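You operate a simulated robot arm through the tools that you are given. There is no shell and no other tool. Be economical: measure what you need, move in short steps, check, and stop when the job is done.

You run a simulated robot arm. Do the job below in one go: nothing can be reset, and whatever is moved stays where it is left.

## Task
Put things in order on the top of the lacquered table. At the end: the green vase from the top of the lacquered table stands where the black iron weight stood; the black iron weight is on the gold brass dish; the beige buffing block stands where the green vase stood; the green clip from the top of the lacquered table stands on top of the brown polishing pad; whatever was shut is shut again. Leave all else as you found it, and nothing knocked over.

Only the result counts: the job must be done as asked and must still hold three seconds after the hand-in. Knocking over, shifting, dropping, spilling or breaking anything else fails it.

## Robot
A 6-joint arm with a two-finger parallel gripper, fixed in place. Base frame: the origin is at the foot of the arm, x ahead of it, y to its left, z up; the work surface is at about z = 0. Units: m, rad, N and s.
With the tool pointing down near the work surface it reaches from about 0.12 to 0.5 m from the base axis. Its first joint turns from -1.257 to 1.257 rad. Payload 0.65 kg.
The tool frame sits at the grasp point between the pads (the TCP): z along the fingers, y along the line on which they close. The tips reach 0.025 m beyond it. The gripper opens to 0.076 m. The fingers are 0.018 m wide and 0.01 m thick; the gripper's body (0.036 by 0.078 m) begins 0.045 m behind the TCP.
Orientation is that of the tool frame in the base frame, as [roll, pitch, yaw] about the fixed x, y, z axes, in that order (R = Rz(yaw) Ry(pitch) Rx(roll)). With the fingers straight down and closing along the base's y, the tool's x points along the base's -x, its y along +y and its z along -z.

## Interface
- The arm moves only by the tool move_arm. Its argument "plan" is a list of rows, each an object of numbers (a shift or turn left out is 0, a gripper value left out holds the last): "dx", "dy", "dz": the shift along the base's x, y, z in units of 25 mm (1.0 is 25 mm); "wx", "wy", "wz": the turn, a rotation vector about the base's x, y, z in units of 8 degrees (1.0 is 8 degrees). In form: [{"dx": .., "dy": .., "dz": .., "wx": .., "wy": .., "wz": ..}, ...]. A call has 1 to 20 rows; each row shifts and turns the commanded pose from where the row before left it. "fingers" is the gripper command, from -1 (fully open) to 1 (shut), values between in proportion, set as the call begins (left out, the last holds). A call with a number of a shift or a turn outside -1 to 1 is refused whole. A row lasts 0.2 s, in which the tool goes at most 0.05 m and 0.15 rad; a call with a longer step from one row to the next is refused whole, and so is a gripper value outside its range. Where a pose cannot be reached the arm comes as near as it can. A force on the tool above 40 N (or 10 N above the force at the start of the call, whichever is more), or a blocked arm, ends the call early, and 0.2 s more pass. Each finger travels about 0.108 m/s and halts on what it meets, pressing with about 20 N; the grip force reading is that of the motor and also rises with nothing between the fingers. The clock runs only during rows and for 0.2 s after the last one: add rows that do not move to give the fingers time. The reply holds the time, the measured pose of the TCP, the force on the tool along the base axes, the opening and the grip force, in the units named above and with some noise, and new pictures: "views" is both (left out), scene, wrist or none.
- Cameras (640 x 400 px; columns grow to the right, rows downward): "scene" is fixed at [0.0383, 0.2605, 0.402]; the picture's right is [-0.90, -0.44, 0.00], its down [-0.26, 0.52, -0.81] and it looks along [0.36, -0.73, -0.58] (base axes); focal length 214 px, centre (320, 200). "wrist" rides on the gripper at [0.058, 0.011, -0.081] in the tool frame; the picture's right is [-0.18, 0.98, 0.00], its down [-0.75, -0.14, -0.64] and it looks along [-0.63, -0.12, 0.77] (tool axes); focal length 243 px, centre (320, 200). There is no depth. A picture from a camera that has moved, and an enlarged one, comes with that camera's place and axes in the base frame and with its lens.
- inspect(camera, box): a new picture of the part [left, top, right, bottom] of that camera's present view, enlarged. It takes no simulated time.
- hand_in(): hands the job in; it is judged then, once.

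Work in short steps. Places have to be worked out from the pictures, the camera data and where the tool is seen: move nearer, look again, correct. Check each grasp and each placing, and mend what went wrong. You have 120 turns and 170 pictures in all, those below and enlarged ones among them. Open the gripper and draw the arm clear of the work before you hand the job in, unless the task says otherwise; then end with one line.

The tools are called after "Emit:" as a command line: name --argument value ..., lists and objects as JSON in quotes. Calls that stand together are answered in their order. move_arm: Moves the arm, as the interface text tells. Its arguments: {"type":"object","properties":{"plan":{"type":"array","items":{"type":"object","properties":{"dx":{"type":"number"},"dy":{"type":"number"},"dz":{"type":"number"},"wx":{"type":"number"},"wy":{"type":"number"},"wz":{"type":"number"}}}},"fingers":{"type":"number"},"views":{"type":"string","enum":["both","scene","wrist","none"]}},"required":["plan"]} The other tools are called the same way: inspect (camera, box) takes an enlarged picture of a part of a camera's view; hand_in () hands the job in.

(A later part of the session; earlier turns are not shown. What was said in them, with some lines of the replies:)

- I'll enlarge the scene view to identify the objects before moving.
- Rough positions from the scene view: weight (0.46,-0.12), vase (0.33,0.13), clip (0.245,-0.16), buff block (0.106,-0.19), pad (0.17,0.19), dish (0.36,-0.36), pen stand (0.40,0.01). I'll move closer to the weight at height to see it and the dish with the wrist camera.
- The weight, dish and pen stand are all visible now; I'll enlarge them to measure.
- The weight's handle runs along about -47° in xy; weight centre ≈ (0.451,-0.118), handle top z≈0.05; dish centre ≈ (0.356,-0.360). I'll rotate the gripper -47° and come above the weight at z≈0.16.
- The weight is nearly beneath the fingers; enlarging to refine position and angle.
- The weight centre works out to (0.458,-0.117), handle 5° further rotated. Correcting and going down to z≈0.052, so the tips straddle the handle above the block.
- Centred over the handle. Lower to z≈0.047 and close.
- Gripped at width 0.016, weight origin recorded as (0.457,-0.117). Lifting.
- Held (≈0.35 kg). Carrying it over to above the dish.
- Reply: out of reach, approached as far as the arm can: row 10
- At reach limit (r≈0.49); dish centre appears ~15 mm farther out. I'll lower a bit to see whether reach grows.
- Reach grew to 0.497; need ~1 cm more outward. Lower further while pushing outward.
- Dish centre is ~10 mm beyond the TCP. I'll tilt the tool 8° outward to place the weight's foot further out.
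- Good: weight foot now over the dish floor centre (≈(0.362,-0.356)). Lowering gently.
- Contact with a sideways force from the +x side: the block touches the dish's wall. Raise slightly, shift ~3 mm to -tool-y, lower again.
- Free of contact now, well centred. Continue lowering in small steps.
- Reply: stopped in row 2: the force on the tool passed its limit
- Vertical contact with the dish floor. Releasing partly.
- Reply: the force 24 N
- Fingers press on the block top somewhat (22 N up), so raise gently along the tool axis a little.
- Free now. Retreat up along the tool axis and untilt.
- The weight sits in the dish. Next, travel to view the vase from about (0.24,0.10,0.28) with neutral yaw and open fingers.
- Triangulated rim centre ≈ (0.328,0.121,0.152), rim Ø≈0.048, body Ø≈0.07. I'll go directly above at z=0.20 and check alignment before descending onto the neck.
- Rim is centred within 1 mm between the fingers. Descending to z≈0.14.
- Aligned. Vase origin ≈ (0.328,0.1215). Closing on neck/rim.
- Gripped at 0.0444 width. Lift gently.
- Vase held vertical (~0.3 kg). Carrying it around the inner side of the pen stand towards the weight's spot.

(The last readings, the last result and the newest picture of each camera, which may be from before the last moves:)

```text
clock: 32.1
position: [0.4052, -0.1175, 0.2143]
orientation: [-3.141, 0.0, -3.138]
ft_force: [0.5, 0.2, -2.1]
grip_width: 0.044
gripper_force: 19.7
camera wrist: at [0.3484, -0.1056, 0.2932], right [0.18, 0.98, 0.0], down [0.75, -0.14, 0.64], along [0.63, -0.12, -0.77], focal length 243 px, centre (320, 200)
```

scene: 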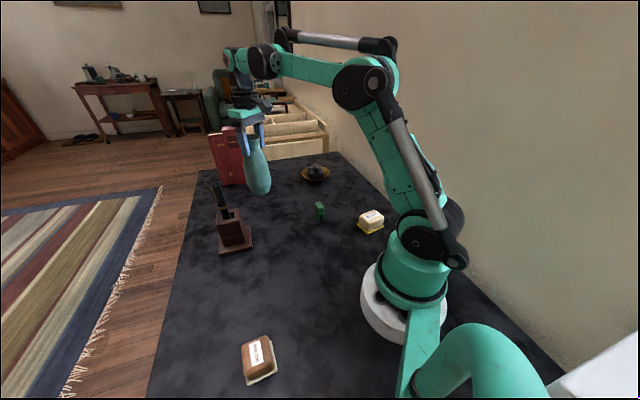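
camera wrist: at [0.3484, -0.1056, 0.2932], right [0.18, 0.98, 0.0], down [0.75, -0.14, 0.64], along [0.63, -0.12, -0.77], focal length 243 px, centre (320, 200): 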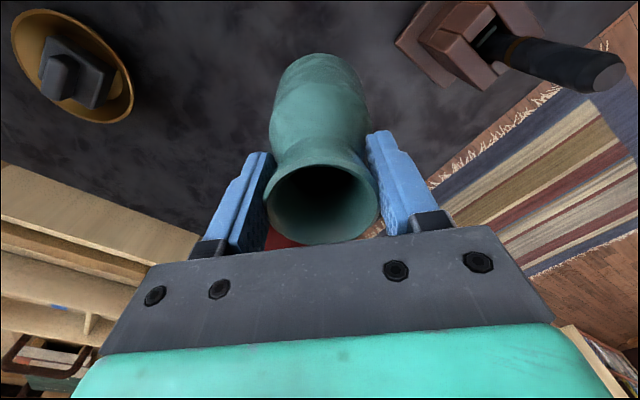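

Proceed the last 5 cm out, then lower most of the way.

Emit:
move_arm --plan '[{"dx": 0.4}, {"dx": 0.6}, {"dx": 0.6}, {"dx": 0.4}, {"dx": 0.09}, {"dz": -0.6}, {"dz": -0.7}, {"dz": -0.7}, {"dz": -0.5}, {"dz": -0.2}, {}]' --views "both"

```text
clock: 34.5
position: [0.4462, -0.1177, 0.1456]
orientation: [-3.14, 0.0, -3.139]
ft_force: [-0.5, -0.2, -2.7]
grip_width: 0.044
gripper_force: 19.5
out of reach, approached as far as the arm can: row 4
camera wrist: at [0.3893, -0.105, 0.2252], right [0.18, 0.98, 0.0], down [0.75, -0.14, 0.64], along [0.63, -0.12, -0.77], focal length 243 px, centre (320, 200)
```

scene: 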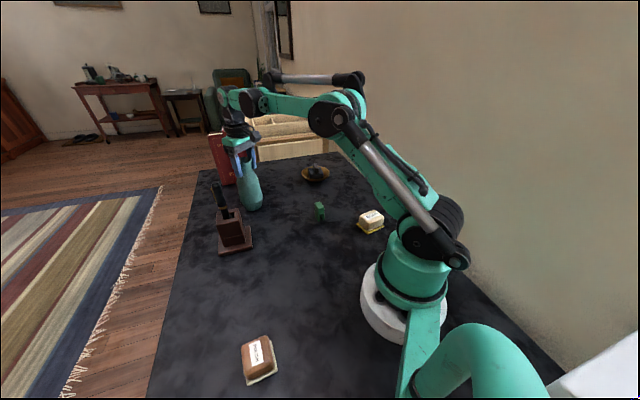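
wrist: 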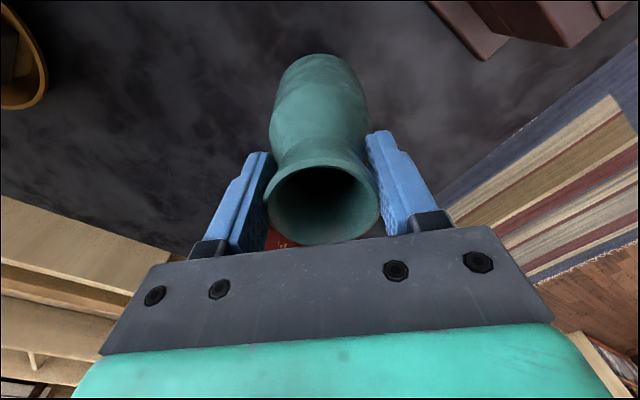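

Shift the missing 11 mm outward now that the arm is lower.

Emit:
move_arm --plan '[{"dx": 0.23, "dy": 0.04}, {"dx": 0.22}, {}]' --views "none"

```text
clock: 35.3
position: [0.4569, -0.1157, 0.1465]
orientation: [-3.141, -0.001, -3.139]
ft_force: [-0.1, -0.2, -3.1]
grip_width: 0.0437
gripper_force: 19.9
```

Position is right (0.457,-0.116). Lower the last ~6 mm gently.

Emit:
move_arm --plan '[{"dz": -0.12, "dy": -0.03}, {"dz": -0.08}, {"dz": -0.05}, {}]' --views "scene"

```text
clock: 36.3
position: [0.4565, -0.1157, 0.1403]
orientation: [3.141, 0.0, -3.138]
ft_force: [-0.4, 0.1, -2.7]
grip_width: 0.044
gripper_force: 20.0
```

scene: 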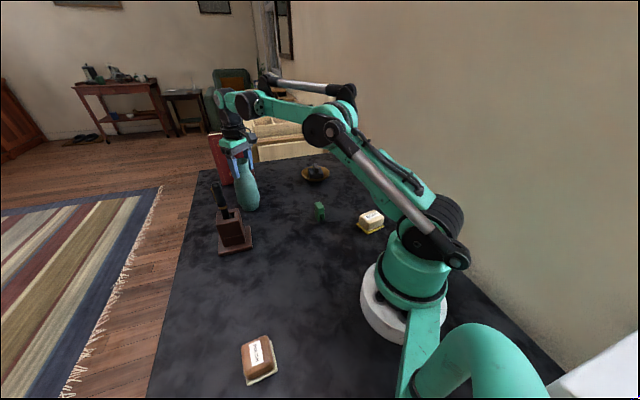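

Emit:
move_arm --plan '[{"dz": -0.05}, {"dz": -0.05}, {}]' --views "none"

```text
clock: 37.1
position: [0.4564, -0.1161, 0.138]
orientation: [-3.141, -0.001, -3.138]
ft_force: [-3.7, -1.0, 20.3]
grip_width: 0.0434
gripper_force: 20.1
```

The vase is standing on the table (upward force). Ease off slightly and open.

Emit:
move_arm --plan '[{"dz": 0.03}, {}]' --views "none"

Emit:
move_arm --plan '[{}, {}, {}]' --fingers -1 --views "both"

```text
clock: 37.7
position: [0.4578, -0.1173, 0.1371]
orientation: [-3.14, 0.002, -3.139]
ft_force: [-0.5, 0.0, -1.6]
grip_width: 0.0435
gripper_force: 20.5
```

```text
clock: 38.5
position: [0.4566, -0.1167, 0.1388]
orientation: [-3.139, 0.0, -3.137]
ft_force: [-0.8, -0.4, 1.3]
grip_width: 0.0758
gripper_force: 0.2
camera wrist: at [0.4009, -0.1051, 0.2177], right [0.18, 0.98, 0.0], down [0.75, -0.14, 0.64], along [0.63, -0.12, -0.77], focal length 243 px, centre (320, 200)
```

scene: 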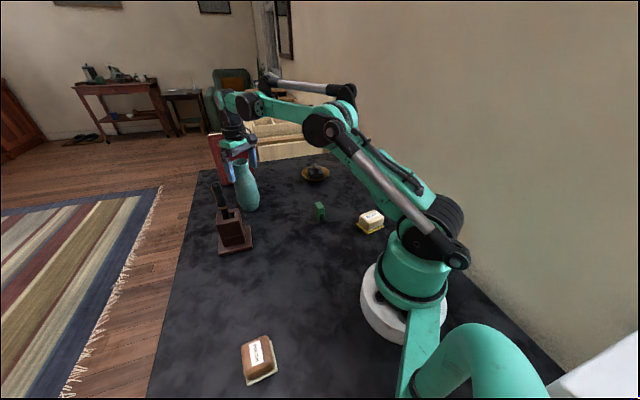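
wrist: 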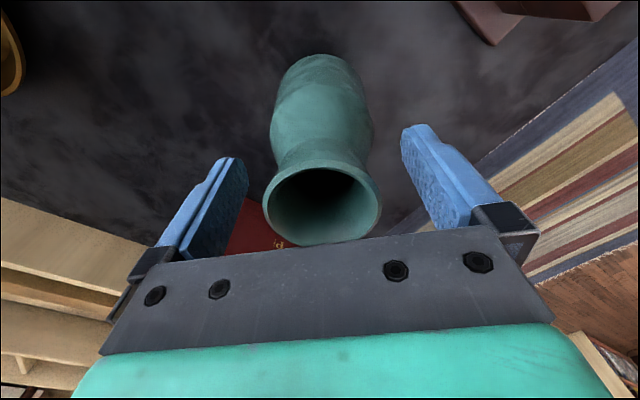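

Vase stands at the weight's spot. Retreat upward past the rim, then travel inward above the buffing block area.

Emit:
move_arm --plan '[{"dz": 0.5, "dx": -0.05}, {"dz": 0.7, "dx": -0.1}, {"dz": 0.7, "dx": -0.15}, {"dz": 0.7, "dx": -0.15}, {"dz": 0.4, "dx": -0.3}, {}]' --views "wrist"

Emit:
move_arm --plan '[{"dx": -0.9, "dy": -0.1, "wz": -0.34}, {"dx": -0.9, "dy": -0.1, "wz": -0.34}, {"dx": -0.9, "dy": -0.1, "wz": -0.34}, {"dx": -0.9, "dy": -0.1, "wz": -0.34}, {"dx": -0.9, "dy": -0.1, "wz": -0.34}, {"dx": -0.9, "dy": -0.1, "wz": -0.34}, {"dx": -0.9, "dy": -0.1, "wz": -0.34}, {"dx": -0.9, "dy": -0.1, "wz": -0.34}, {"dx": -0.9, "dy": -0.1, "wz": -0.34}, {"dx": -0.9, "dy": -0.1, "wz": -0.34}, {"dx": -0.9, "dy": -0.1, "wz": -0.34}, {"dx": -0.9, "dy": -0.1}, {}]' --views "both"

```text
clock: 39.9
position: [0.4379, -0.1168, 0.2137]
orientation: [-3.14, 0.0, -3.139]
ft_force: [-1.3, -0.6, 0.3]
grip_width: 0.076
gripper_force: 0.1
camera wrist: at [0.3813, -0.1046, 0.2927], right [0.18, 0.98, 0.0], down [0.75, -0.14, 0.64], along [0.63, -0.12, -0.77], focal length 243 px, centre (320, 200)
```

wrist: 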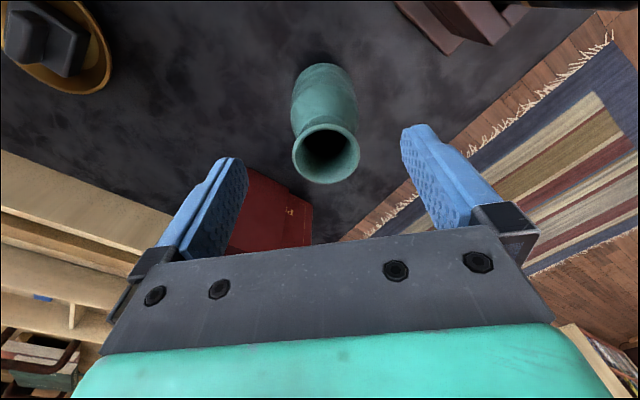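

```text
clock: 42.7
position: [0.1679, -0.146, 0.213]
orientation: [-3.14, 0.001, 2.622]
ft_force: [-0.7, -0.2, 0.1]
grip_width: 0.0761
gripper_force: 0.1
camera wrist: at [0.1246, -0.1074, 0.2932], right [0.65, 0.76, 0.0], down [0.58, -0.5, 0.64], along [0.49, -0.42, -0.77], focal length 243 px, centre (320, 200)
```

scene: 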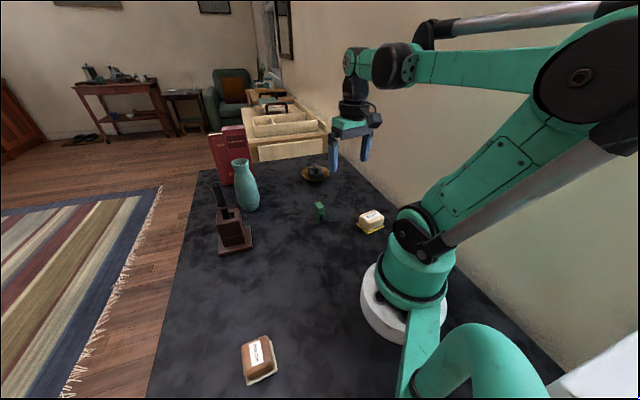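
wrist: 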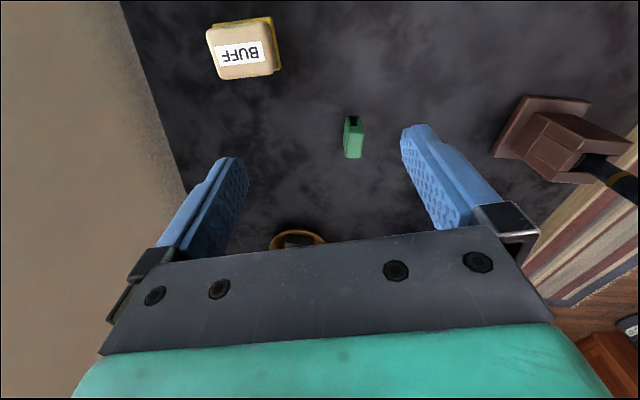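

Good view of both the buffing block and clip. Enlarging both for measurement.

Emit:
inspect --camera "wrist" --box '[190, 5, 318, 85]'

Emit:
inspect --camera "wrist" --box '[300, 100, 428, 180]'

Emit:
inspect --camera "scene" --box '[290, 180, 418, 260]'

```text
5.00 times, centred on (254, 45) of wrist
camera zoom: at [0.1246, -0.1074, 0.2932], right [0.65, 0.76, 0.0], down [0.58, -0.5, 0.64], along [0.49, -0.42, -0.77], focal length 1213 px, centre (650, 975)
```

zoom: 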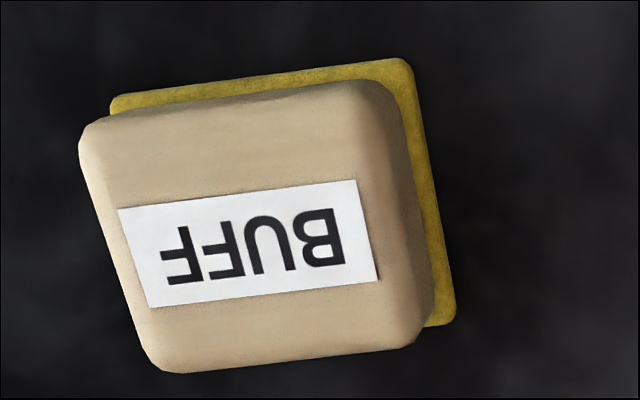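

```text
5.00 times, centred on (364, 140) of wrist
camera zoom: at [0.1246, -0.1074, 0.2932], right [0.65, 0.76, 0.0], down [0.58, -0.5, 0.64], along [0.49, -0.42, -0.77], focal length 1213 px, centre (100, 500)
```

zoom: 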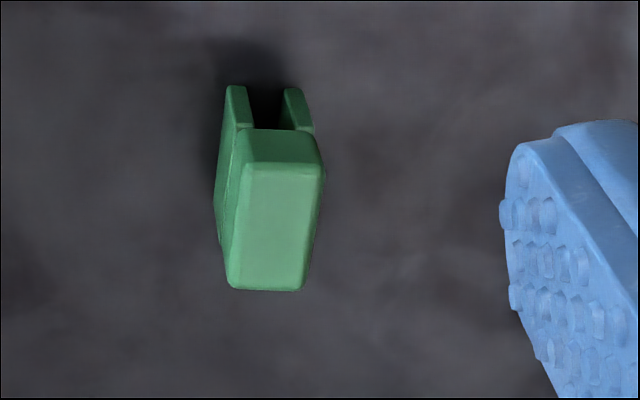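

```text
5.00 times, centred on (354, 220) of scene
camera zoom: at [0.0383, 0.2605, 0.402], right [-0.9, -0.44, 0.0], down [-0.26, 0.52, -0.81], along [0.36, -0.73, -0.58], focal length 1072 px, centre (150, 100)
```

zoom: 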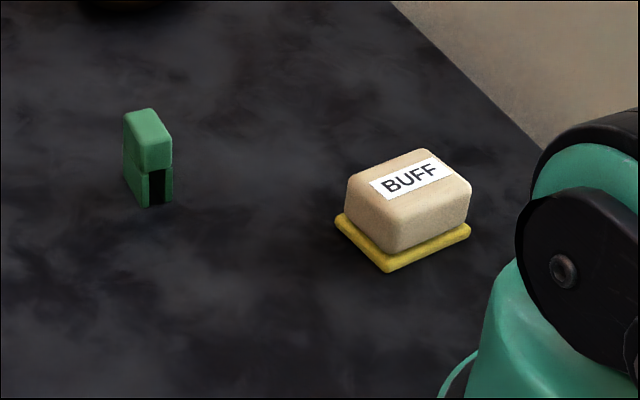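

Buff block centre ≈ (0.1055,-0.1895), height ≈0.035, footprint 0.058×0.045 (long side along tool y, 5° off); clip ≈ (0.244,-0.159), top z≈0.048, long axis at ≈137°. Go above the buff block at z=0.10.

Emit:
move_arm --plan '[{"dx": -0.5, "dy": -0.348, "dz": -0.9, "wz": -0.12}, {"dx": -0.5, "dy": -0.348, "dz": -0.9, "wz": -0.12}, {"dx": -0.5, "dy": -0.348, "dz": -0.9, "wz": -0.12}, {"dx": -0.5, "dy": -0.348, "dz": -0.9, "wz": -0.12}, {"dx": -0.5, "dy": -0.348, "dz": -0.9, "wz": -0.12}, {}]' --views "both"

```text
clock: 44.1
position: [0.1052, -0.1894, 0.1008]
orientation: [-3.139, 0.0, 2.54]
ft_force: [0.0, 0.3, -0.6]
grip_width: 0.0757
gripper_force: 0.1
camera wrist: at [0.0657, -0.1467, 0.1806], right [0.71, 0.71, 0.0], down [0.54, -0.54, 0.64], along [0.45, -0.46, -0.77], focal length 243 px, centre (320, 200)
```

scene: 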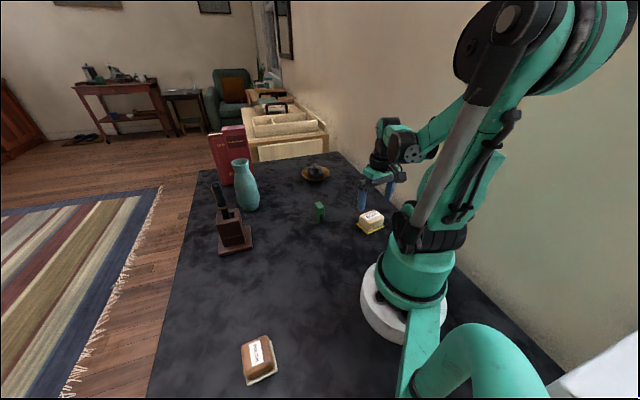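
wrist: 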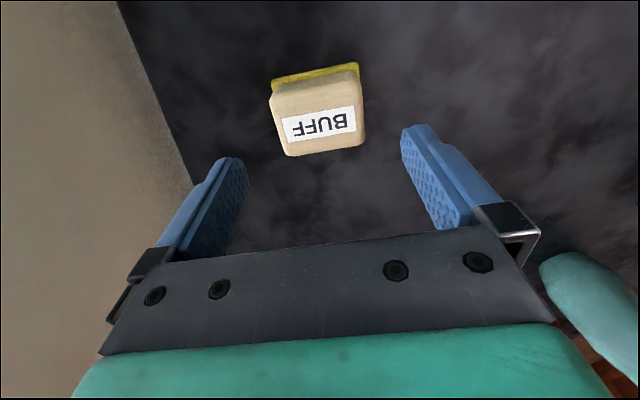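

Well centred. Descend to z≈0.036.

Emit:
move_arm --plan '[{"dx": -0.06, "dy": 0.04, "dz": -0.7}, {"dz": -0.7}, {"dz": -0.7}, {"dz": -0.5}, {}]' --views "both"

```text
clock: 45.3
position: [0.1047, -0.1889, 0.0367]
orientation: [-3.141, -0.001, 2.537]
ft_force: [-0.5, 0.2, 0.5]
grip_width: 0.076
gripper_force: 0.1
camera wrist: at [0.0647, -0.1464, 0.1154], right [0.71, 0.7, 0.0], down [0.54, -0.54, 0.64], along [0.45, -0.46, -0.77], focal length 243 px, centre (320, 200)
```

scene: 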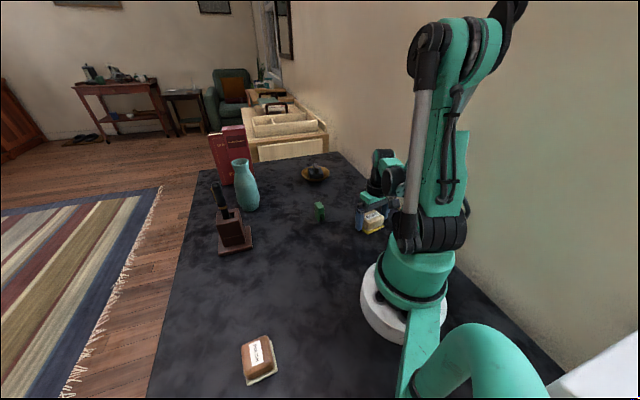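
wrist: 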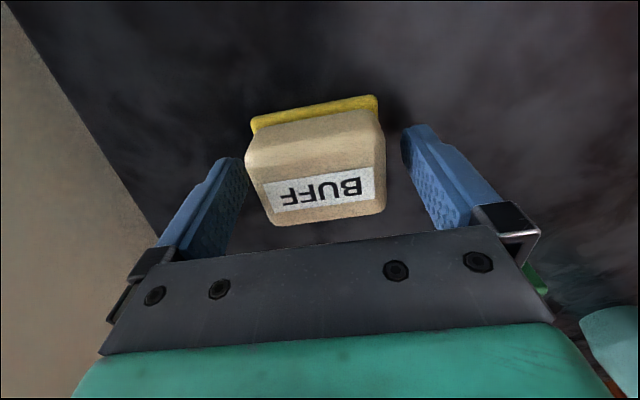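

Fingers straddle the block. Close.

Emit:
move_arm --plan '[{}, {}, {}]' --fingers 1 --views "none"

Emit:
move_arm --plan '[{"dz": 0.3}, {"dz": 0.6}, {"dz": 0.8}, {"dz": 0.8}, {"dz": 0.8}, {}]' --views "both"

```text
clock: 46.1
position: [0.1054, -0.1891, 0.0362]
orientation: [-3.141, 0.001, 2.538]
ft_force: [-0.1, -1.0, 1.3]
grip_width: 0.0559
gripper_force: 20.4
```

```text
clock: 47.5
position: [0.1046, -0.1897, 0.1183]
orientation: [-3.14, -0.001, 2.536]
ft_force: [0.3, -0.8, -0.9]
grip_width: 0.0555
gripper_force: 19.9
camera wrist: at [0.0649, -0.1466, 0.198], right [0.71, 0.71, 0.0], down [0.54, -0.54, 0.64], along [0.45, -0.46, -0.77], focal length 243 px, centre (320, 200)
```

scene: 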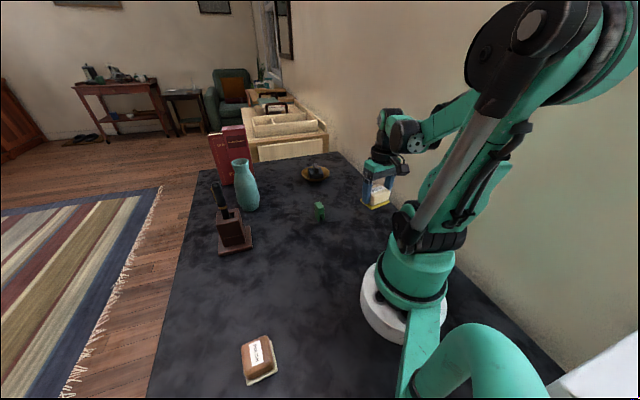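
wrist: 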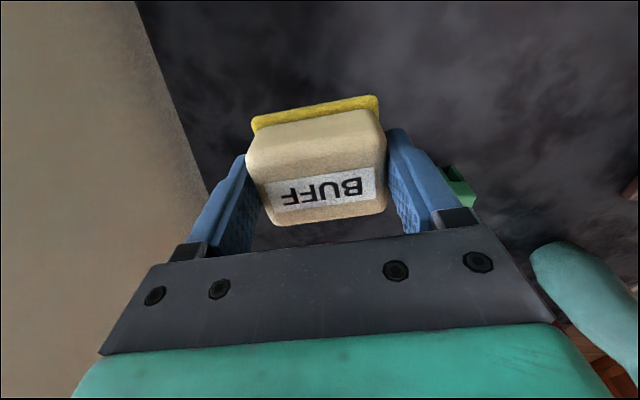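

Held. Carry to the vase's former spot (0.328,0.1215).

Emit:
move_arm --plan '[{"dx": 0.3, "dy": 0.42, "wz": 0.25}, {"dx": 0.595, "dy": 0.83, "wz": 0.25}, {"dx": 0.595, "dy": 0.83, "wz": 0.25}, {"dx": 0.595, "dy": 0.83, "wz": 0.25}, {"dx": 0.595, "dy": 0.83, "wz": 0.25}, {"dx": 0.595, "dy": 0.83, "wz": 0.25}, {"dx": 0.595, "dy": 0.83, "wz": 0.25}, {"dx": 0.595, "dy": 0.83, "wz": 0.25}, {"dx": 0.595, "dy": 0.83, "wz": 0.25}, {"dx": 0.595, "dy": 0.83, "wz": 0.25}, {"dx": 0.595, "dy": 0.83, "wz": 0.25}, {"dx": 0.595, "dy": 0.83, "wz": 0.25}, {"dx": 0.595, "dy": 0.83, "wz": 0.25}, {"dx": 0.595, "dy": 0.83, "wz": 0.25}, {"dx": 0.595, "dy": 0.83, "wz": 0.25}, {"dx": 0.3, "dy": 0.41, "wz": 0.25}, {}]' --views "both"

```text
clock: 51.1
position: [0.3276, 0.1216, 0.1183]
orientation: [-3.141, -0.002, 3.097]
ft_force: [0.0, -0.6, -0.7]
grip_width: 0.0556
gripper_force: 19.9
camera wrist: at [0.2715, 0.1366, 0.1973], right [0.23, 0.97, 0.0], down [0.75, -0.17, 0.64], along [0.63, -0.15, -0.77], focal length 243 px, centre (320, 200)
```

scene: 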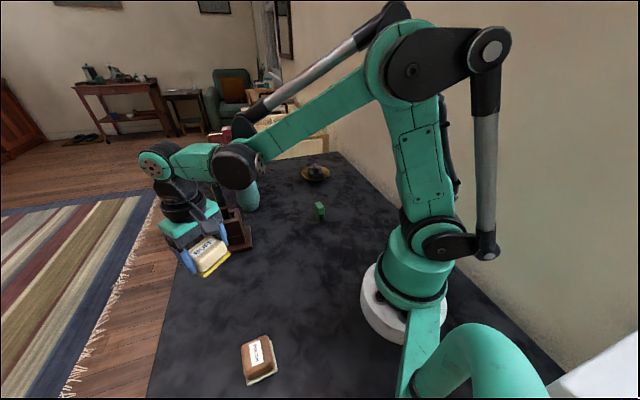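
wrist: 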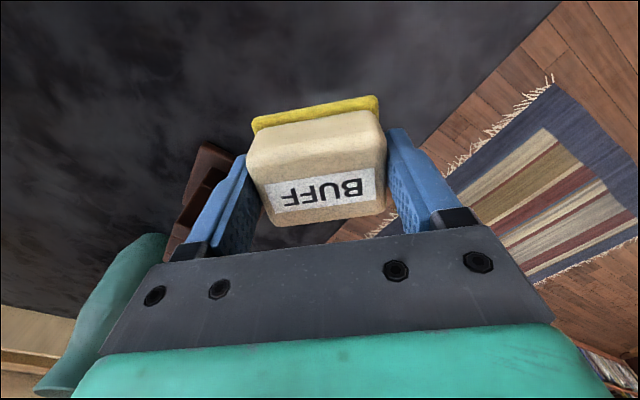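

Right above the spot, pen stand is clear. Lower.

Emit:
move_arm --plan '[{"dz": -0.7}, {"dz": -0.8}, {"dz": -0.8}, {"dz": -0.6}, {"dz": -0.2}, {"dz": -0.1}, {}]' --views "wrist"

```text
clock: 52.7
position: [0.3287, 0.1232, 0.0384]
orientation: [-3.14, 0.001, 3.097]
ft_force: [0.0, 0.1, -0.9]
grip_width: 0.0552
gripper_force: 20.2
camera wrist: at [0.2723, 0.1371, 0.1175], right [0.23, 0.97, 0.0], down [0.75, -0.17, 0.64], along [0.63, -0.15, -0.77], focal length 243 px, centre (320, 200)
```

wrist: 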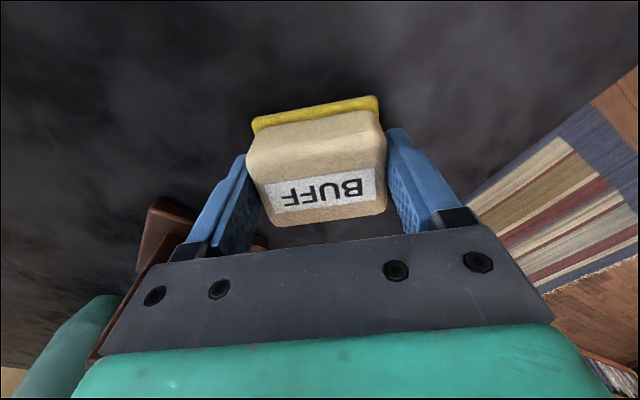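

Emit:
move_arm --plan '[{"dz": -0.05, "dy": -0.05}, {"dz": -0.04}, {}]' --views "none"

```text
clock: 53.5
position: [0.3285, 0.121, 0.0359]
orientation: [-3.139, 0.002, 3.095]
ft_force: [1.3, 0.7, -0.7]
grip_width: 0.0554
gripper_force: 20.2
```

Essentially at the grasp height; one more small step, then open.

Emit:
move_arm --plan '[{"dz": -0.04}, {}]' --views "none"

Emit:
move_arm --plan '[{}, {}, {}]' --fingers -1 --views "wrist"

```text
clock: 54.1
position: [0.3283, 0.1214, 0.0346]
orientation: [-3.139, 0.0, 3.097]
ft_force: [-2.7, -1.5, 21.3]
grip_width: 0.0556
gripper_force: 20.2
```

```text
clock: 54.9
position: [0.3289, 0.1223, 0.0362]
orientation: [-3.14, 0.003, 3.097]
ft_force: [-0.5, -0.6, 0.1]
grip_width: 0.0763
gripper_force: 0.0
camera wrist: at [0.2722, 0.1359, 0.1146], right [0.23, 0.97, 0.0], down [0.75, -0.17, 0.64], along [0.63, -0.15, -0.77], focal length 243 px, centre (320, 200)
```

wrist: 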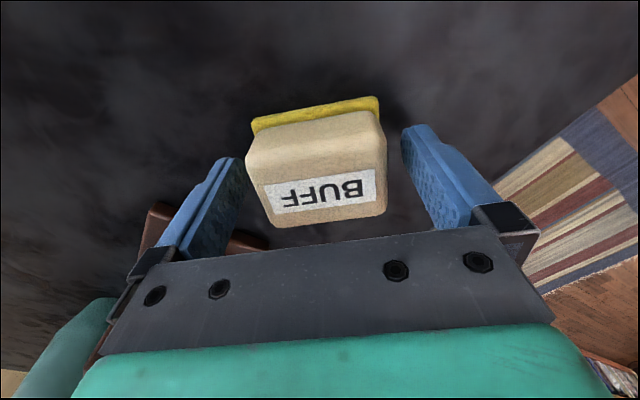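

Buff block released at the vase's spot. Rise straight up and then go above the polishing pad to measure it.

Emit:
move_arm --plan '[{"dz": 0.5}, {"dz": 0.8}, {"dz": 0.9}, {"dz": 0.9}, {"dz": 0.9}, {"dz": 0.9}, {"dx": -0.8, "dy": 0.3, "dz": 0.9}, {"dx": -0.8, "dy": 0.36, "dz": 0.6}, {"dx": -0.8, "dy": 0.36}, {"dx": -0.8, "dy": 0.36}, {"dx": -0.8, "dy": 0.36}, {"dx": -0.8, "dy": 0.36}, {"dx": -0.8, "dy": 0.36}, {"dx": -0.8, "dy": 0.36}, {}]' --views "both"

```text
clock: 58.1
position: [0.1672, 0.1921, 0.1957]
orientation: [-3.139, 0.002, 3.098]
ft_force: [-0.8, 0.2, -0.6]
grip_width: 0.0763
gripper_force: 0.0
camera wrist: at [0.1117, 0.2062, 0.2745], right [0.23, 0.97, 0.0], down [0.75, -0.17, 0.64], along [0.63, -0.15, -0.77], focal length 243 px, centre (320, 200)
```

scene: 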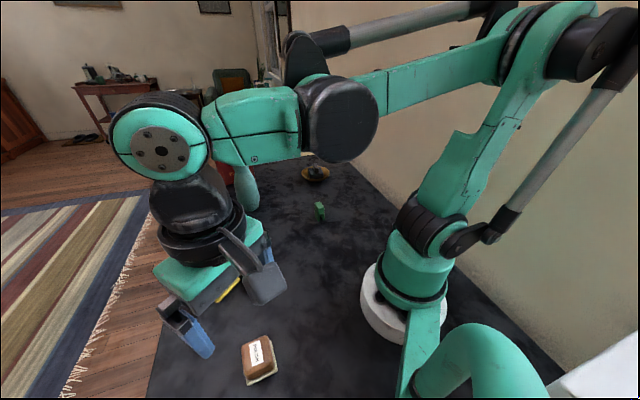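
wrist: 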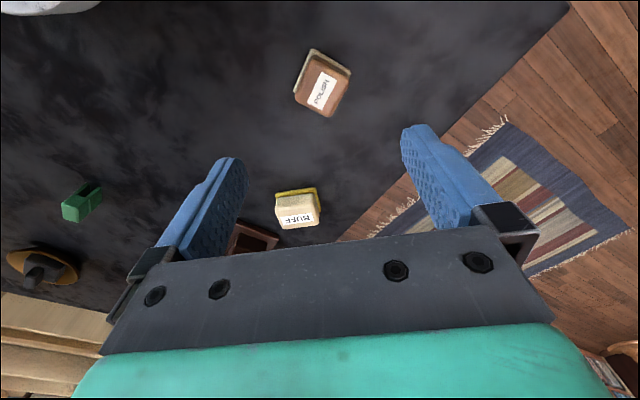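

Emit:
inspect --camera "wrist" --box '[270, 40, 382, 125]'

Emit:
inspect --camera "scene" --box '[220, 320, 300, 395]'

```text
4.71 times, centred on (326, 82) of wrist
camera zoom: at [0.1117, 0.2062, 0.2745], right [0.23, 0.97, 0.0], down [0.75, -0.17, 0.64], along [0.63, -0.15, -0.77], focal length 1142 px, centre (292, 753)
```

zoom: 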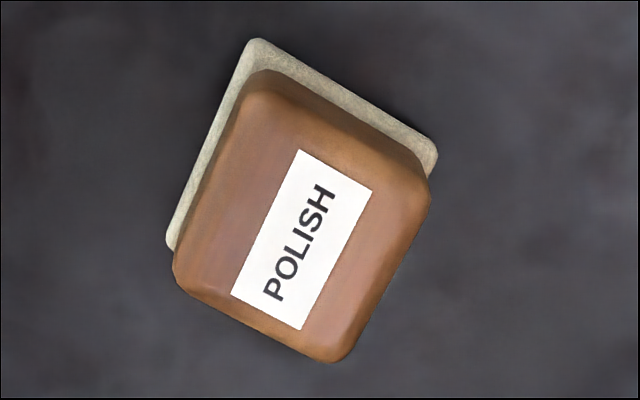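

```text
5.33 times, centred on (260, 358) of scene
camera zoom: at [0.0383, 0.2605, 0.402], right [-0.9, -0.44, 0.0], down [-0.26, 0.52, -0.81], along [0.36, -0.73, -0.58], focal length 1144 px, centre (640, -640)
```

zoom: 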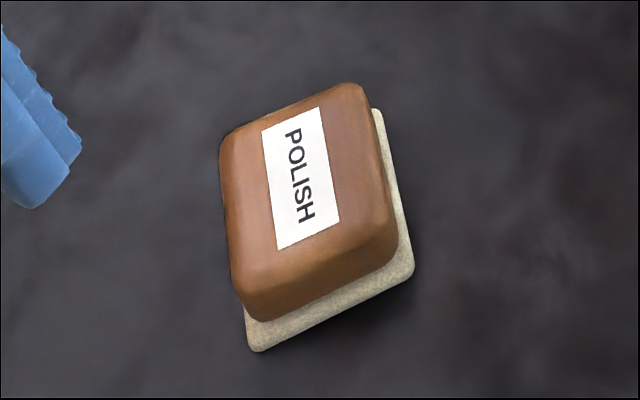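

Pad top centre ≈ (0.1775,0.191), top z≈0.034. Now go above the clip (0.244,-0.159) with the tool x at 137°.

Emit:
move_arm --plan '[{"dx": 0.192, "dy": -0.878, "wz": -0.3125}, {"dx": 0.192, "dy": -0.878, "wz": -0.3125}, {"dx": 0.192, "dy": -0.878, "wz": -0.3125}, {"dx": 0.192, "dy": -0.878, "wz": -0.3125}, {"dx": 0.192, "dy": -0.878, "wz": -0.3125}, {"dx": 0.192, "dy": -0.878, "wz": -0.3125}, {"dx": 0.192, "dy": -0.878, "wz": -0.3125}, {"dx": 0.192, "dy": -0.878, "wz": -0.3125}, {"dx": 0.192, "dy": -0.878, "wz": -0.3125}, {"dx": 0.192, "dy": -0.878, "wz": -0.3125}, {"dx": 0.192, "dy": -0.878, "wz": -0.3125}, {"dx": 0.192, "dy": -0.878, "wz": -0.3125}, {"dx": 0.192, "dy": -0.878, "wz": -0.3125, "dz": -0.5}, {"dx": 0.192, "dy": -0.878, "wz": -0.3125, "dz": -0.6}, {"dx": 0.192, "dy": -0.878, "wz": -0.3125, "dz": -0.6}, {"dx": 0.192, "dy": -0.878, "wz": -0.3125, "dz": -0.6}, {}]' --views "both"

```text
clock: 61.7
position: [0.2455, -0.1579, 0.1376]
orientation: [-3.139, 0.0, 2.399]
ft_force: [1.3, -0.3, -0.6]
grip_width: 0.076
gripper_force: 0.0
camera wrist: at [0.2113, -0.11, 0.2169], right [0.8, 0.6, 0.0], down [0.46, -0.61, 0.64], along [0.38, -0.52, -0.77], focal length 243 px, centre (320, 200)
```

scene: 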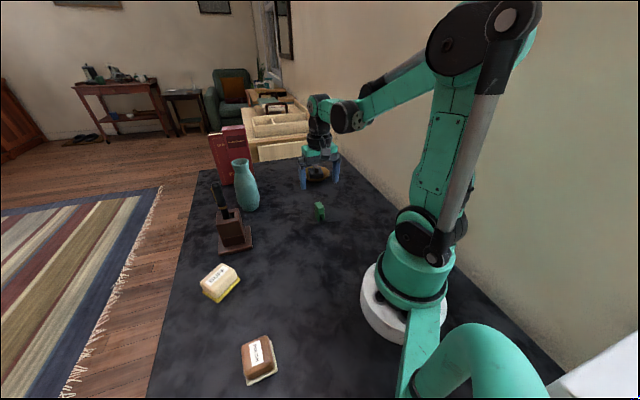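
wrist: 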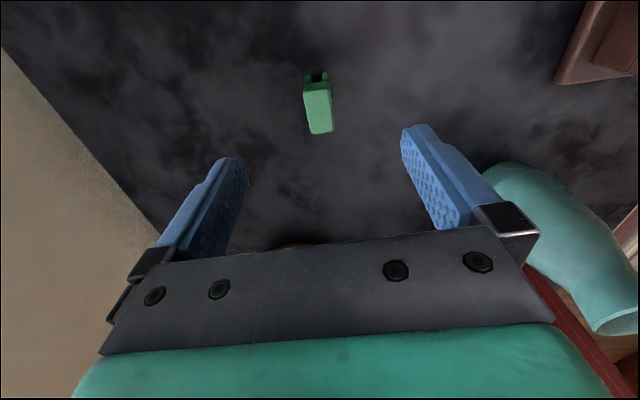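

Clip is centred under the TCP; small yaw correction and descend to z≈0.045.

Emit:
move_arm --plan '[{"wz": -0.5, "dz": -0.6}, {"dz": -0.9}, {"dz": -0.9}, {"dz": -0.8}, {"dz": -0.5}, {}]' --views "wrist"

```text
clock: 63.1
position: [0.2454, -0.1576, 0.0458]
orientation: [-3.14, 0.001, 2.328]
ft_force: [0.1, 0.1, -0.8]
grip_width: 0.0761
gripper_force: 0.1
camera wrist: at [0.215, -0.1075, 0.1245], right [0.84, 0.54, 0.0], down [0.42, -0.64, 0.64], along [0.35, -0.54, -0.77], focal length 243 px, centre (320, 200)
```

wrist: 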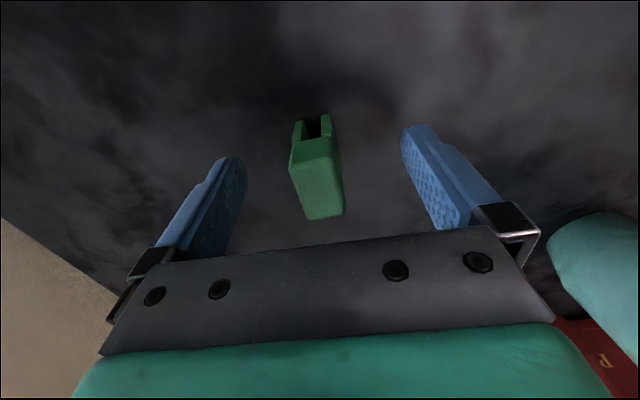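

Aligned. Close and lift.

Emit:
move_arm --plan '[{}, {}, {}, {}]' --fingers 1 --views "wrist"

Emit:
move_arm --plan '[{"dz": 0.3}, {"dz": 0.7}, {"dz": 0.9}, {"dz": 0.9}, {"dz": 0.9}, {"dz": 0.5}, {}]' --views "both"

```text
clock: 64.1
position: [0.2457, -0.1574, 0.0466]
orientation: [-3.14, 0.0, 2.328]
ft_force: [-0.3, -0.1, -0.2]
grip_width: 0.0183
gripper_force: 20.1
camera wrist: at [0.215, -0.1075, 0.1247], right [0.84, 0.54, 0.0], down [0.42, -0.64, 0.64], along [0.35, -0.54, -0.77], focal length 243 px, centre (320, 200)
```

wrist: 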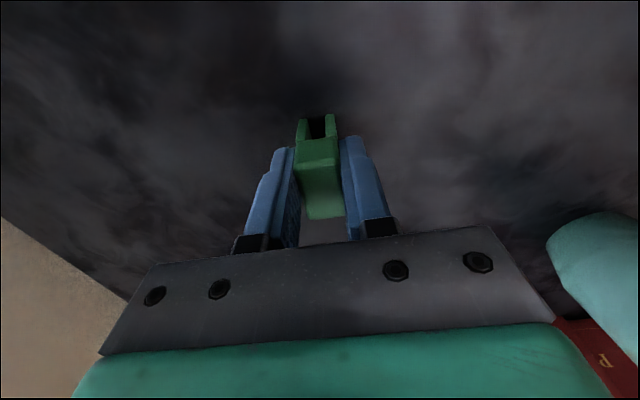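

```text
clock: 65.7
position: [0.2439, -0.1574, 0.1503]
orientation: [-3.14, -0.001, 2.329]
ft_force: [0.8, -0.2, 0.0]
grip_width: 0.0183
gripper_force: 19.6
camera wrist: at [0.2144, -0.1072, 0.2296], right [0.84, 0.54, 0.0], down [0.42, -0.64, 0.64], along [0.35, -0.54, -0.77], focal length 243 px, centre (320, 200)
```

scene: 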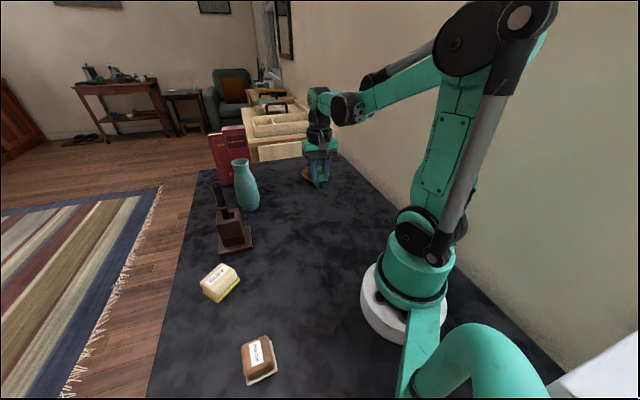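
wrist: 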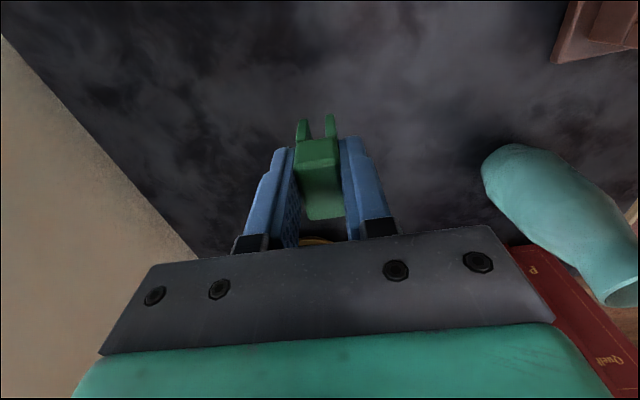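

Clip held (0.018). Pad's long axis is ≈140°, close to the clip's present angle, so carry it over with little rotation to above the pad.

Emit:
move_arm --plan '[{"dx": -0.171, "dy": 0.875, "wz": 0.05}, {"dx": -0.171, "dy": 0.875, "wz": 0.05}, {"dx": -0.171, "dy": 0.875, "wz": 0.05}, {"dx": -0.171, "dy": 0.875, "wz": 0.05}, {"dx": -0.171, "dy": 0.875, "wz": 0.05}, {"dx": -0.171, "dy": 0.875, "wz": 0.05}, {"dx": -0.171, "dy": 0.875, "wz": 0.05}, {"dx": -0.171, "dy": 0.875, "wz": 0.05}, {"dx": -0.171, "dy": 0.875, "wz": 0.05}, {"dx": -0.171, "dy": 0.875, "wz": 0.05}, {"dx": -0.171, "dy": 0.875, "wz": 0.05}, {"dx": -0.171, "dy": 0.875, "wz": 0.05}, {"dx": -0.171, "dy": 0.875, "wz": 0.05}, {"dx": -0.171, "dy": 0.875, "wz": 0.05}, {"dx": -0.171, "dy": 0.875, "wz": 0.05}, {"dx": -0.171, "dy": 0.875, "wz": 0.05}, {}]' --views "both"

```text
clock: 69.3
position: [0.1765, 0.1928, 0.1507]
orientation: [-3.14, 0.001, 2.443]
ft_force: [-1.4, 0.0, -1.0]
grip_width: 0.0184
gripper_force: 20.0
camera wrist: at [0.1403, 0.2392, 0.2299], right [0.77, 0.63, 0.0], down [0.48, -0.59, 0.64], along [0.41, -0.5, -0.77], focal length 243 px, centre (320, 200)
```

scene: 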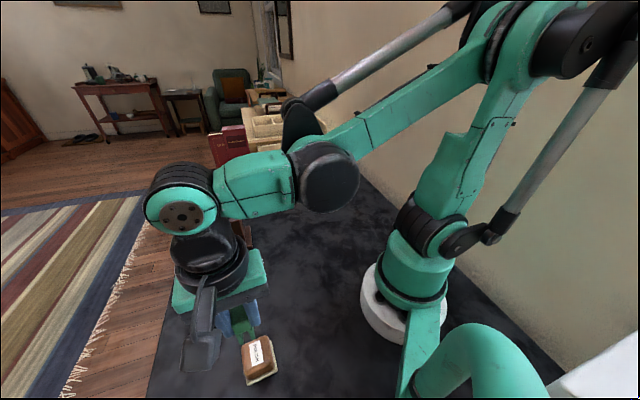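
wrist: 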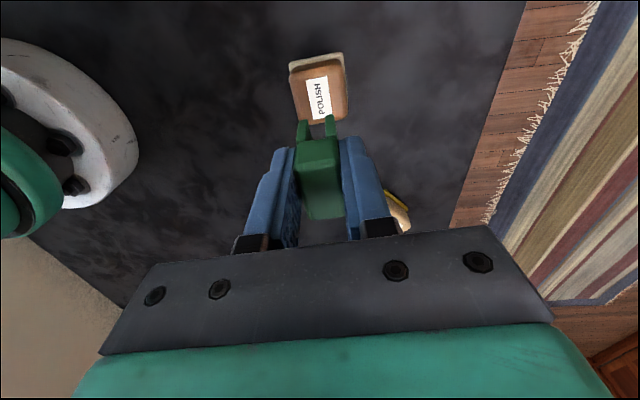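

Alignment good to ~3 mm; correct it and lower to just above the pad.

Emit:
move_arm --plan '[{"dx": -0.08, "dy": -0.09, "dz": -0.5}, {"dz": -0.8}, {"dz": -0.7}, {"dz": -0.4}, {}]' --views "both"

Emit:
inspect --camera "scene" --box '[200, 280, 320, 395]'

```text
clock: 70.5
position: [0.1745, 0.1897, 0.0904]
orientation: [-3.141, 0.0, 2.44]
ft_force: [-0.3, 0.0, -0.4]
grip_width: 0.0182
gripper_force: 20.1
camera wrist: at [0.139, 0.2363, 0.1697], right [0.77, 0.63, 0.0], down [0.48, -0.59, 0.64], along [0.41, -0.5, -0.77], focal length 243 px, centre (320, 200)
```

scene: 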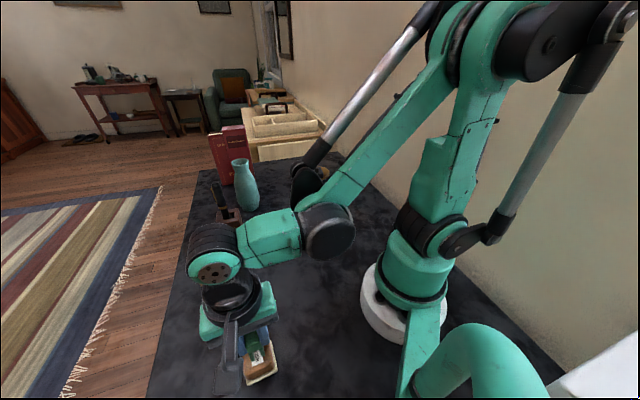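
wrist: 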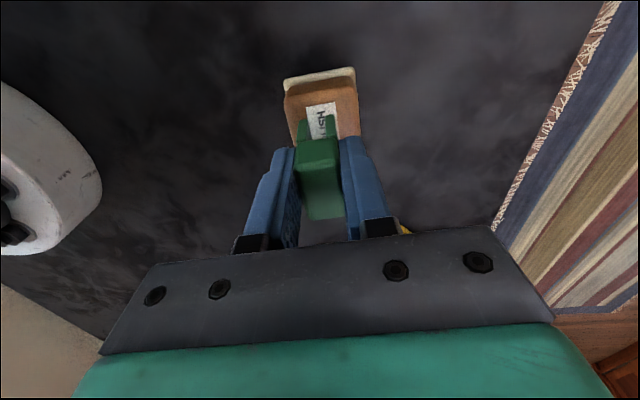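

```text
3.48 times, centred on (260, 338) of scene
camera zoom: at [0.0383, 0.2605, 0.402], right [-0.9, -0.44, 0.0], down [-0.26, 0.52, -0.81], along [0.36, -0.73, -0.58], focal length 746 px, centre (529, -278)
```

zoom: 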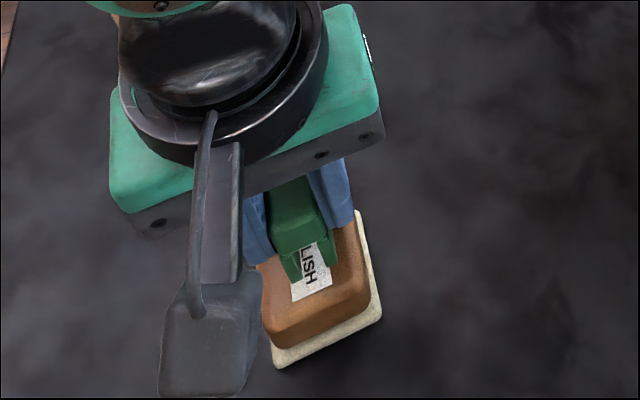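

Clip is ~1 cm above the pad centre. Lower gently.

Emit:
move_arm --plan '[{"dx": 0.04, "dy": 0.05, "dz": -0.15}, {"dz": -0.12}, {"dz": -0.06}, {}]' --views "wrist"

```text
clock: 71.5
position: [0.1753, 0.1913, 0.0825]
orientation: [-3.139, 0.0, 2.442]
ft_force: [-1.1, -0.2, 19.0]
grip_width: 0.0179
gripper_force: 20.0
camera wrist: at [0.1395, 0.2379, 0.1613], right [0.77, 0.63, 0.0], down [0.48, -0.59, 0.64], along [0.41, -0.5, -0.77], focal length 243 px, centre (320, 200)
```

wrist: 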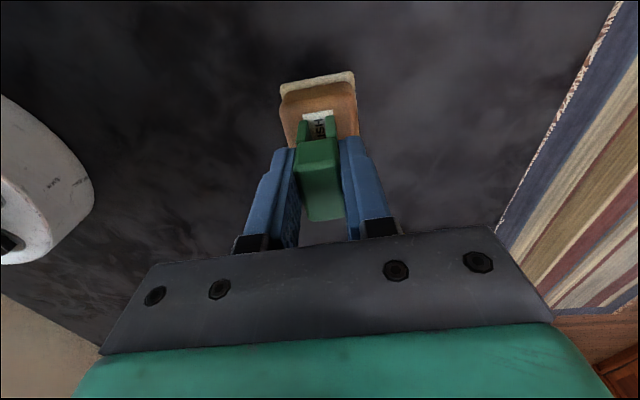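

Contact with the pad (19 N). Ease off slightly and open.

Emit:
move_arm --plan '[{"dz": 0.04}, {}]' --views "none"

Emit:
move_arm --plan '[{}, {}, {}]' --fingers -0.3 --views "wrist"

```text
clock: 72.1
position: [0.1755, 0.191, 0.0846]
orientation: [-3.14, 0.0, 2.442]
ft_force: [0.4, 0.0, -0.1]
grip_width: 0.0182
gripper_force: 20.2
```

```text
clock: 72.9
position: [0.1751, 0.1912, 0.0828]
orientation: [-3.139, 0.001, 2.442]
ft_force: [-0.3, 0.4, -0.3]
grip_width: 0.0494
gripper_force: 0.1
camera wrist: at [0.1393, 0.2378, 0.1623], right [0.77, 0.63, 0.0], down [0.48, -0.59, 0.64], along [0.41, -0.5, -0.77], focal length 243 px, centre (320, 200)
```

wrist: 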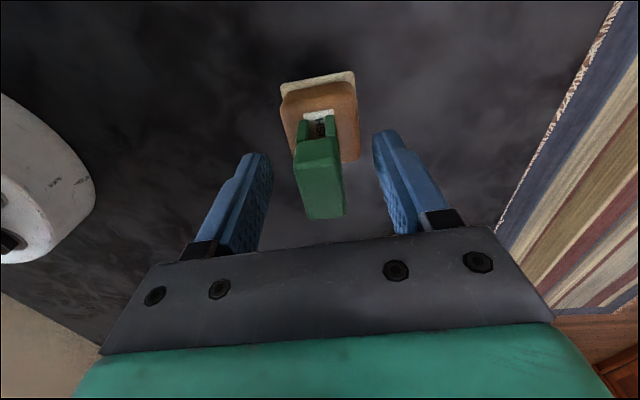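

Clip stands on the pad. Retreat straight up, then move the arm clear to look over everything.

Emit:
move_arm --plan '[{"dz": 0.5}, {"dz": 0.8}, {"dz": 0.9}, {"dz": 0.9}, {"dz": 0.9}, {"dz": 0.9}, {"dx": 0.3, "dy": -0.9}, {"dx": 0.3, "dy": -0.9}, {"dx": 0.3, "dy": -0.9}, {"dx": 0.3, "dy": -0.9}, {"dx": 0.3, "dy": -0.9}, {"dx": 0.3, "dy": -0.9}, {"dx": 0.2, "dy": -0.9}, {"dx": 0.2, "dy": -0.9}, {"dy": -0.9}, {"dy": -0.9}, {}]' --fingers -1 --views "both"

Emit:
inspect --camera "scene" --box '[160, 250, 320, 395]'

Emit:
inspect --camera "scene" --box '[180, 130, 360, 260]'

```text
clock: 76.5
position: [0.2307, -0.0329, 0.2055]
orientation: [-3.14, 0.001, 2.443]
ft_force: [-0.3, -0.6, 0.5]
grip_width: 0.0759
gripper_force: 0.0
camera wrist: at [0.1941, 0.013, 0.2845], right [0.77, 0.63, 0.0], down [0.48, -0.59, 0.64], along [0.41, -0.5, -0.77], focal length 243 px, centre (320, 200)
```

scene: 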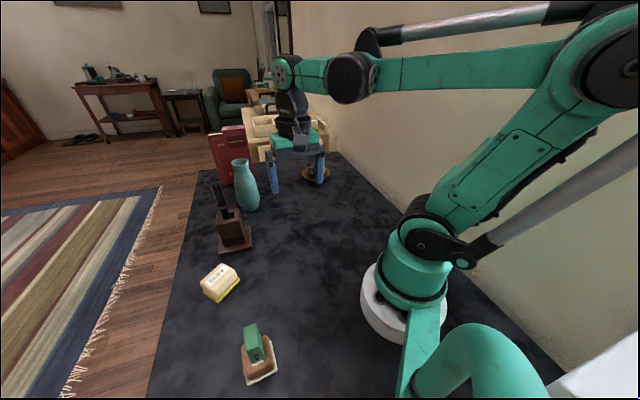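
wrist: 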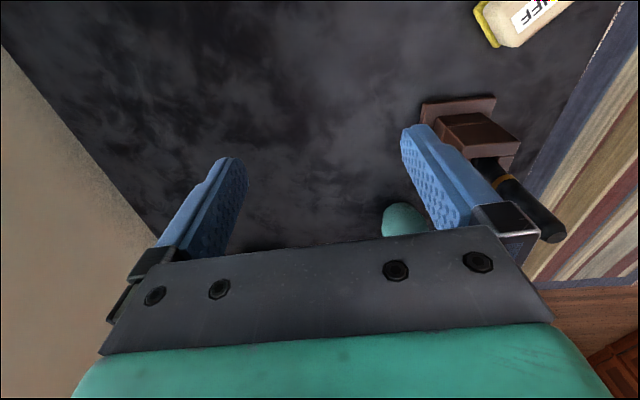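

```text
2.76 times, centred on (240, 322) of scene
camera zoom: at [0.0383, 0.2605, 0.402], right [-0.9, -0.44, 0.0], down [-0.26, 0.52, -0.81], along [0.36, -0.73, -0.58], focal length 592 px, centre (541, -138)
```

zoom: 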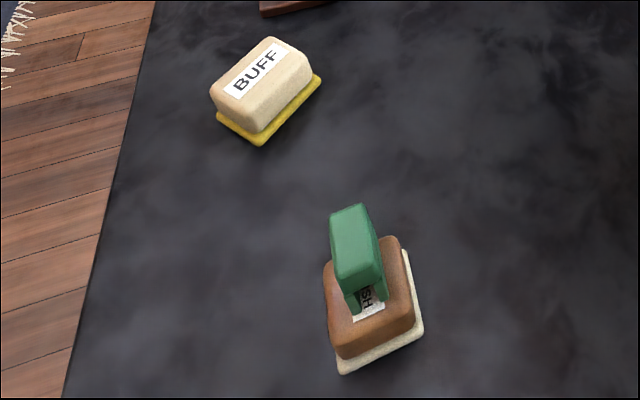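

```text
3.08 times, centred on (270, 195) of scene
camera zoom: at [0.0383, 0.2605, 0.402], right [-0.9, -0.44, 0.0], down [-0.26, 0.52, -0.81], along [0.36, -0.73, -0.58], focal length 660 px, centre (474, 215)
```

zoom: 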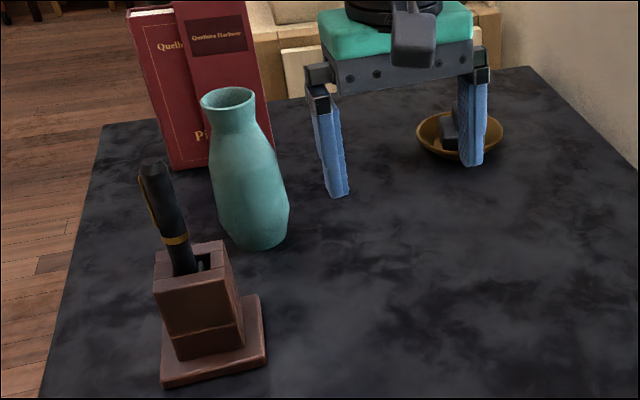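

All placements look right: vase on the weight's spot, weight in the dish, buff block on the vase's spot, clip on the pad. Raise the arm a bit more and take one final look at the dish.

Emit:
move_arm --plan '[{"dz": 0.8, "dx": -0.4}, {"dz": 0.8, "dx": -0.4}, {"dz": 0.8}, {"dz": 0.8}, {}]' --views "none"

Emit:
inspect --camera "scene" --box '[180, 130, 360, 260]'

```text
clock: 77.7
position: [0.2099, -0.0347, 0.2853]
orientation: [-3.142, 0.0, 2.442]
ft_force: [0.2, 0.3, -0.2]
grip_width: 0.0757
gripper_force: 0.1
```

```text
3.08 times, centred on (270, 195) of scene
camera zoom: at [0.0383, 0.2605, 0.402], right [-0.9, -0.44, 0.0], down [-0.26, 0.52, -0.81], along [0.36, -0.73, -0.58], focal length 660 px, centre (474, 215)
```

zoom: 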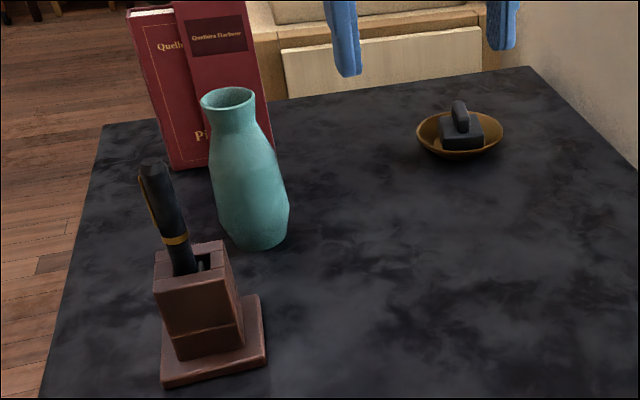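

Everything is in place and steady, and the arm is clear with the gripper open. Handing in.

Emit:
hand_in

```text
The job is handed in.
```

The job is handed in: the weight is on the brass dish, the vase stands where the weight was, the buffing block stands where the vase was, and the clip stands on the polishing pad. I opened nothing, and the last pictures showed nothing knocked over.
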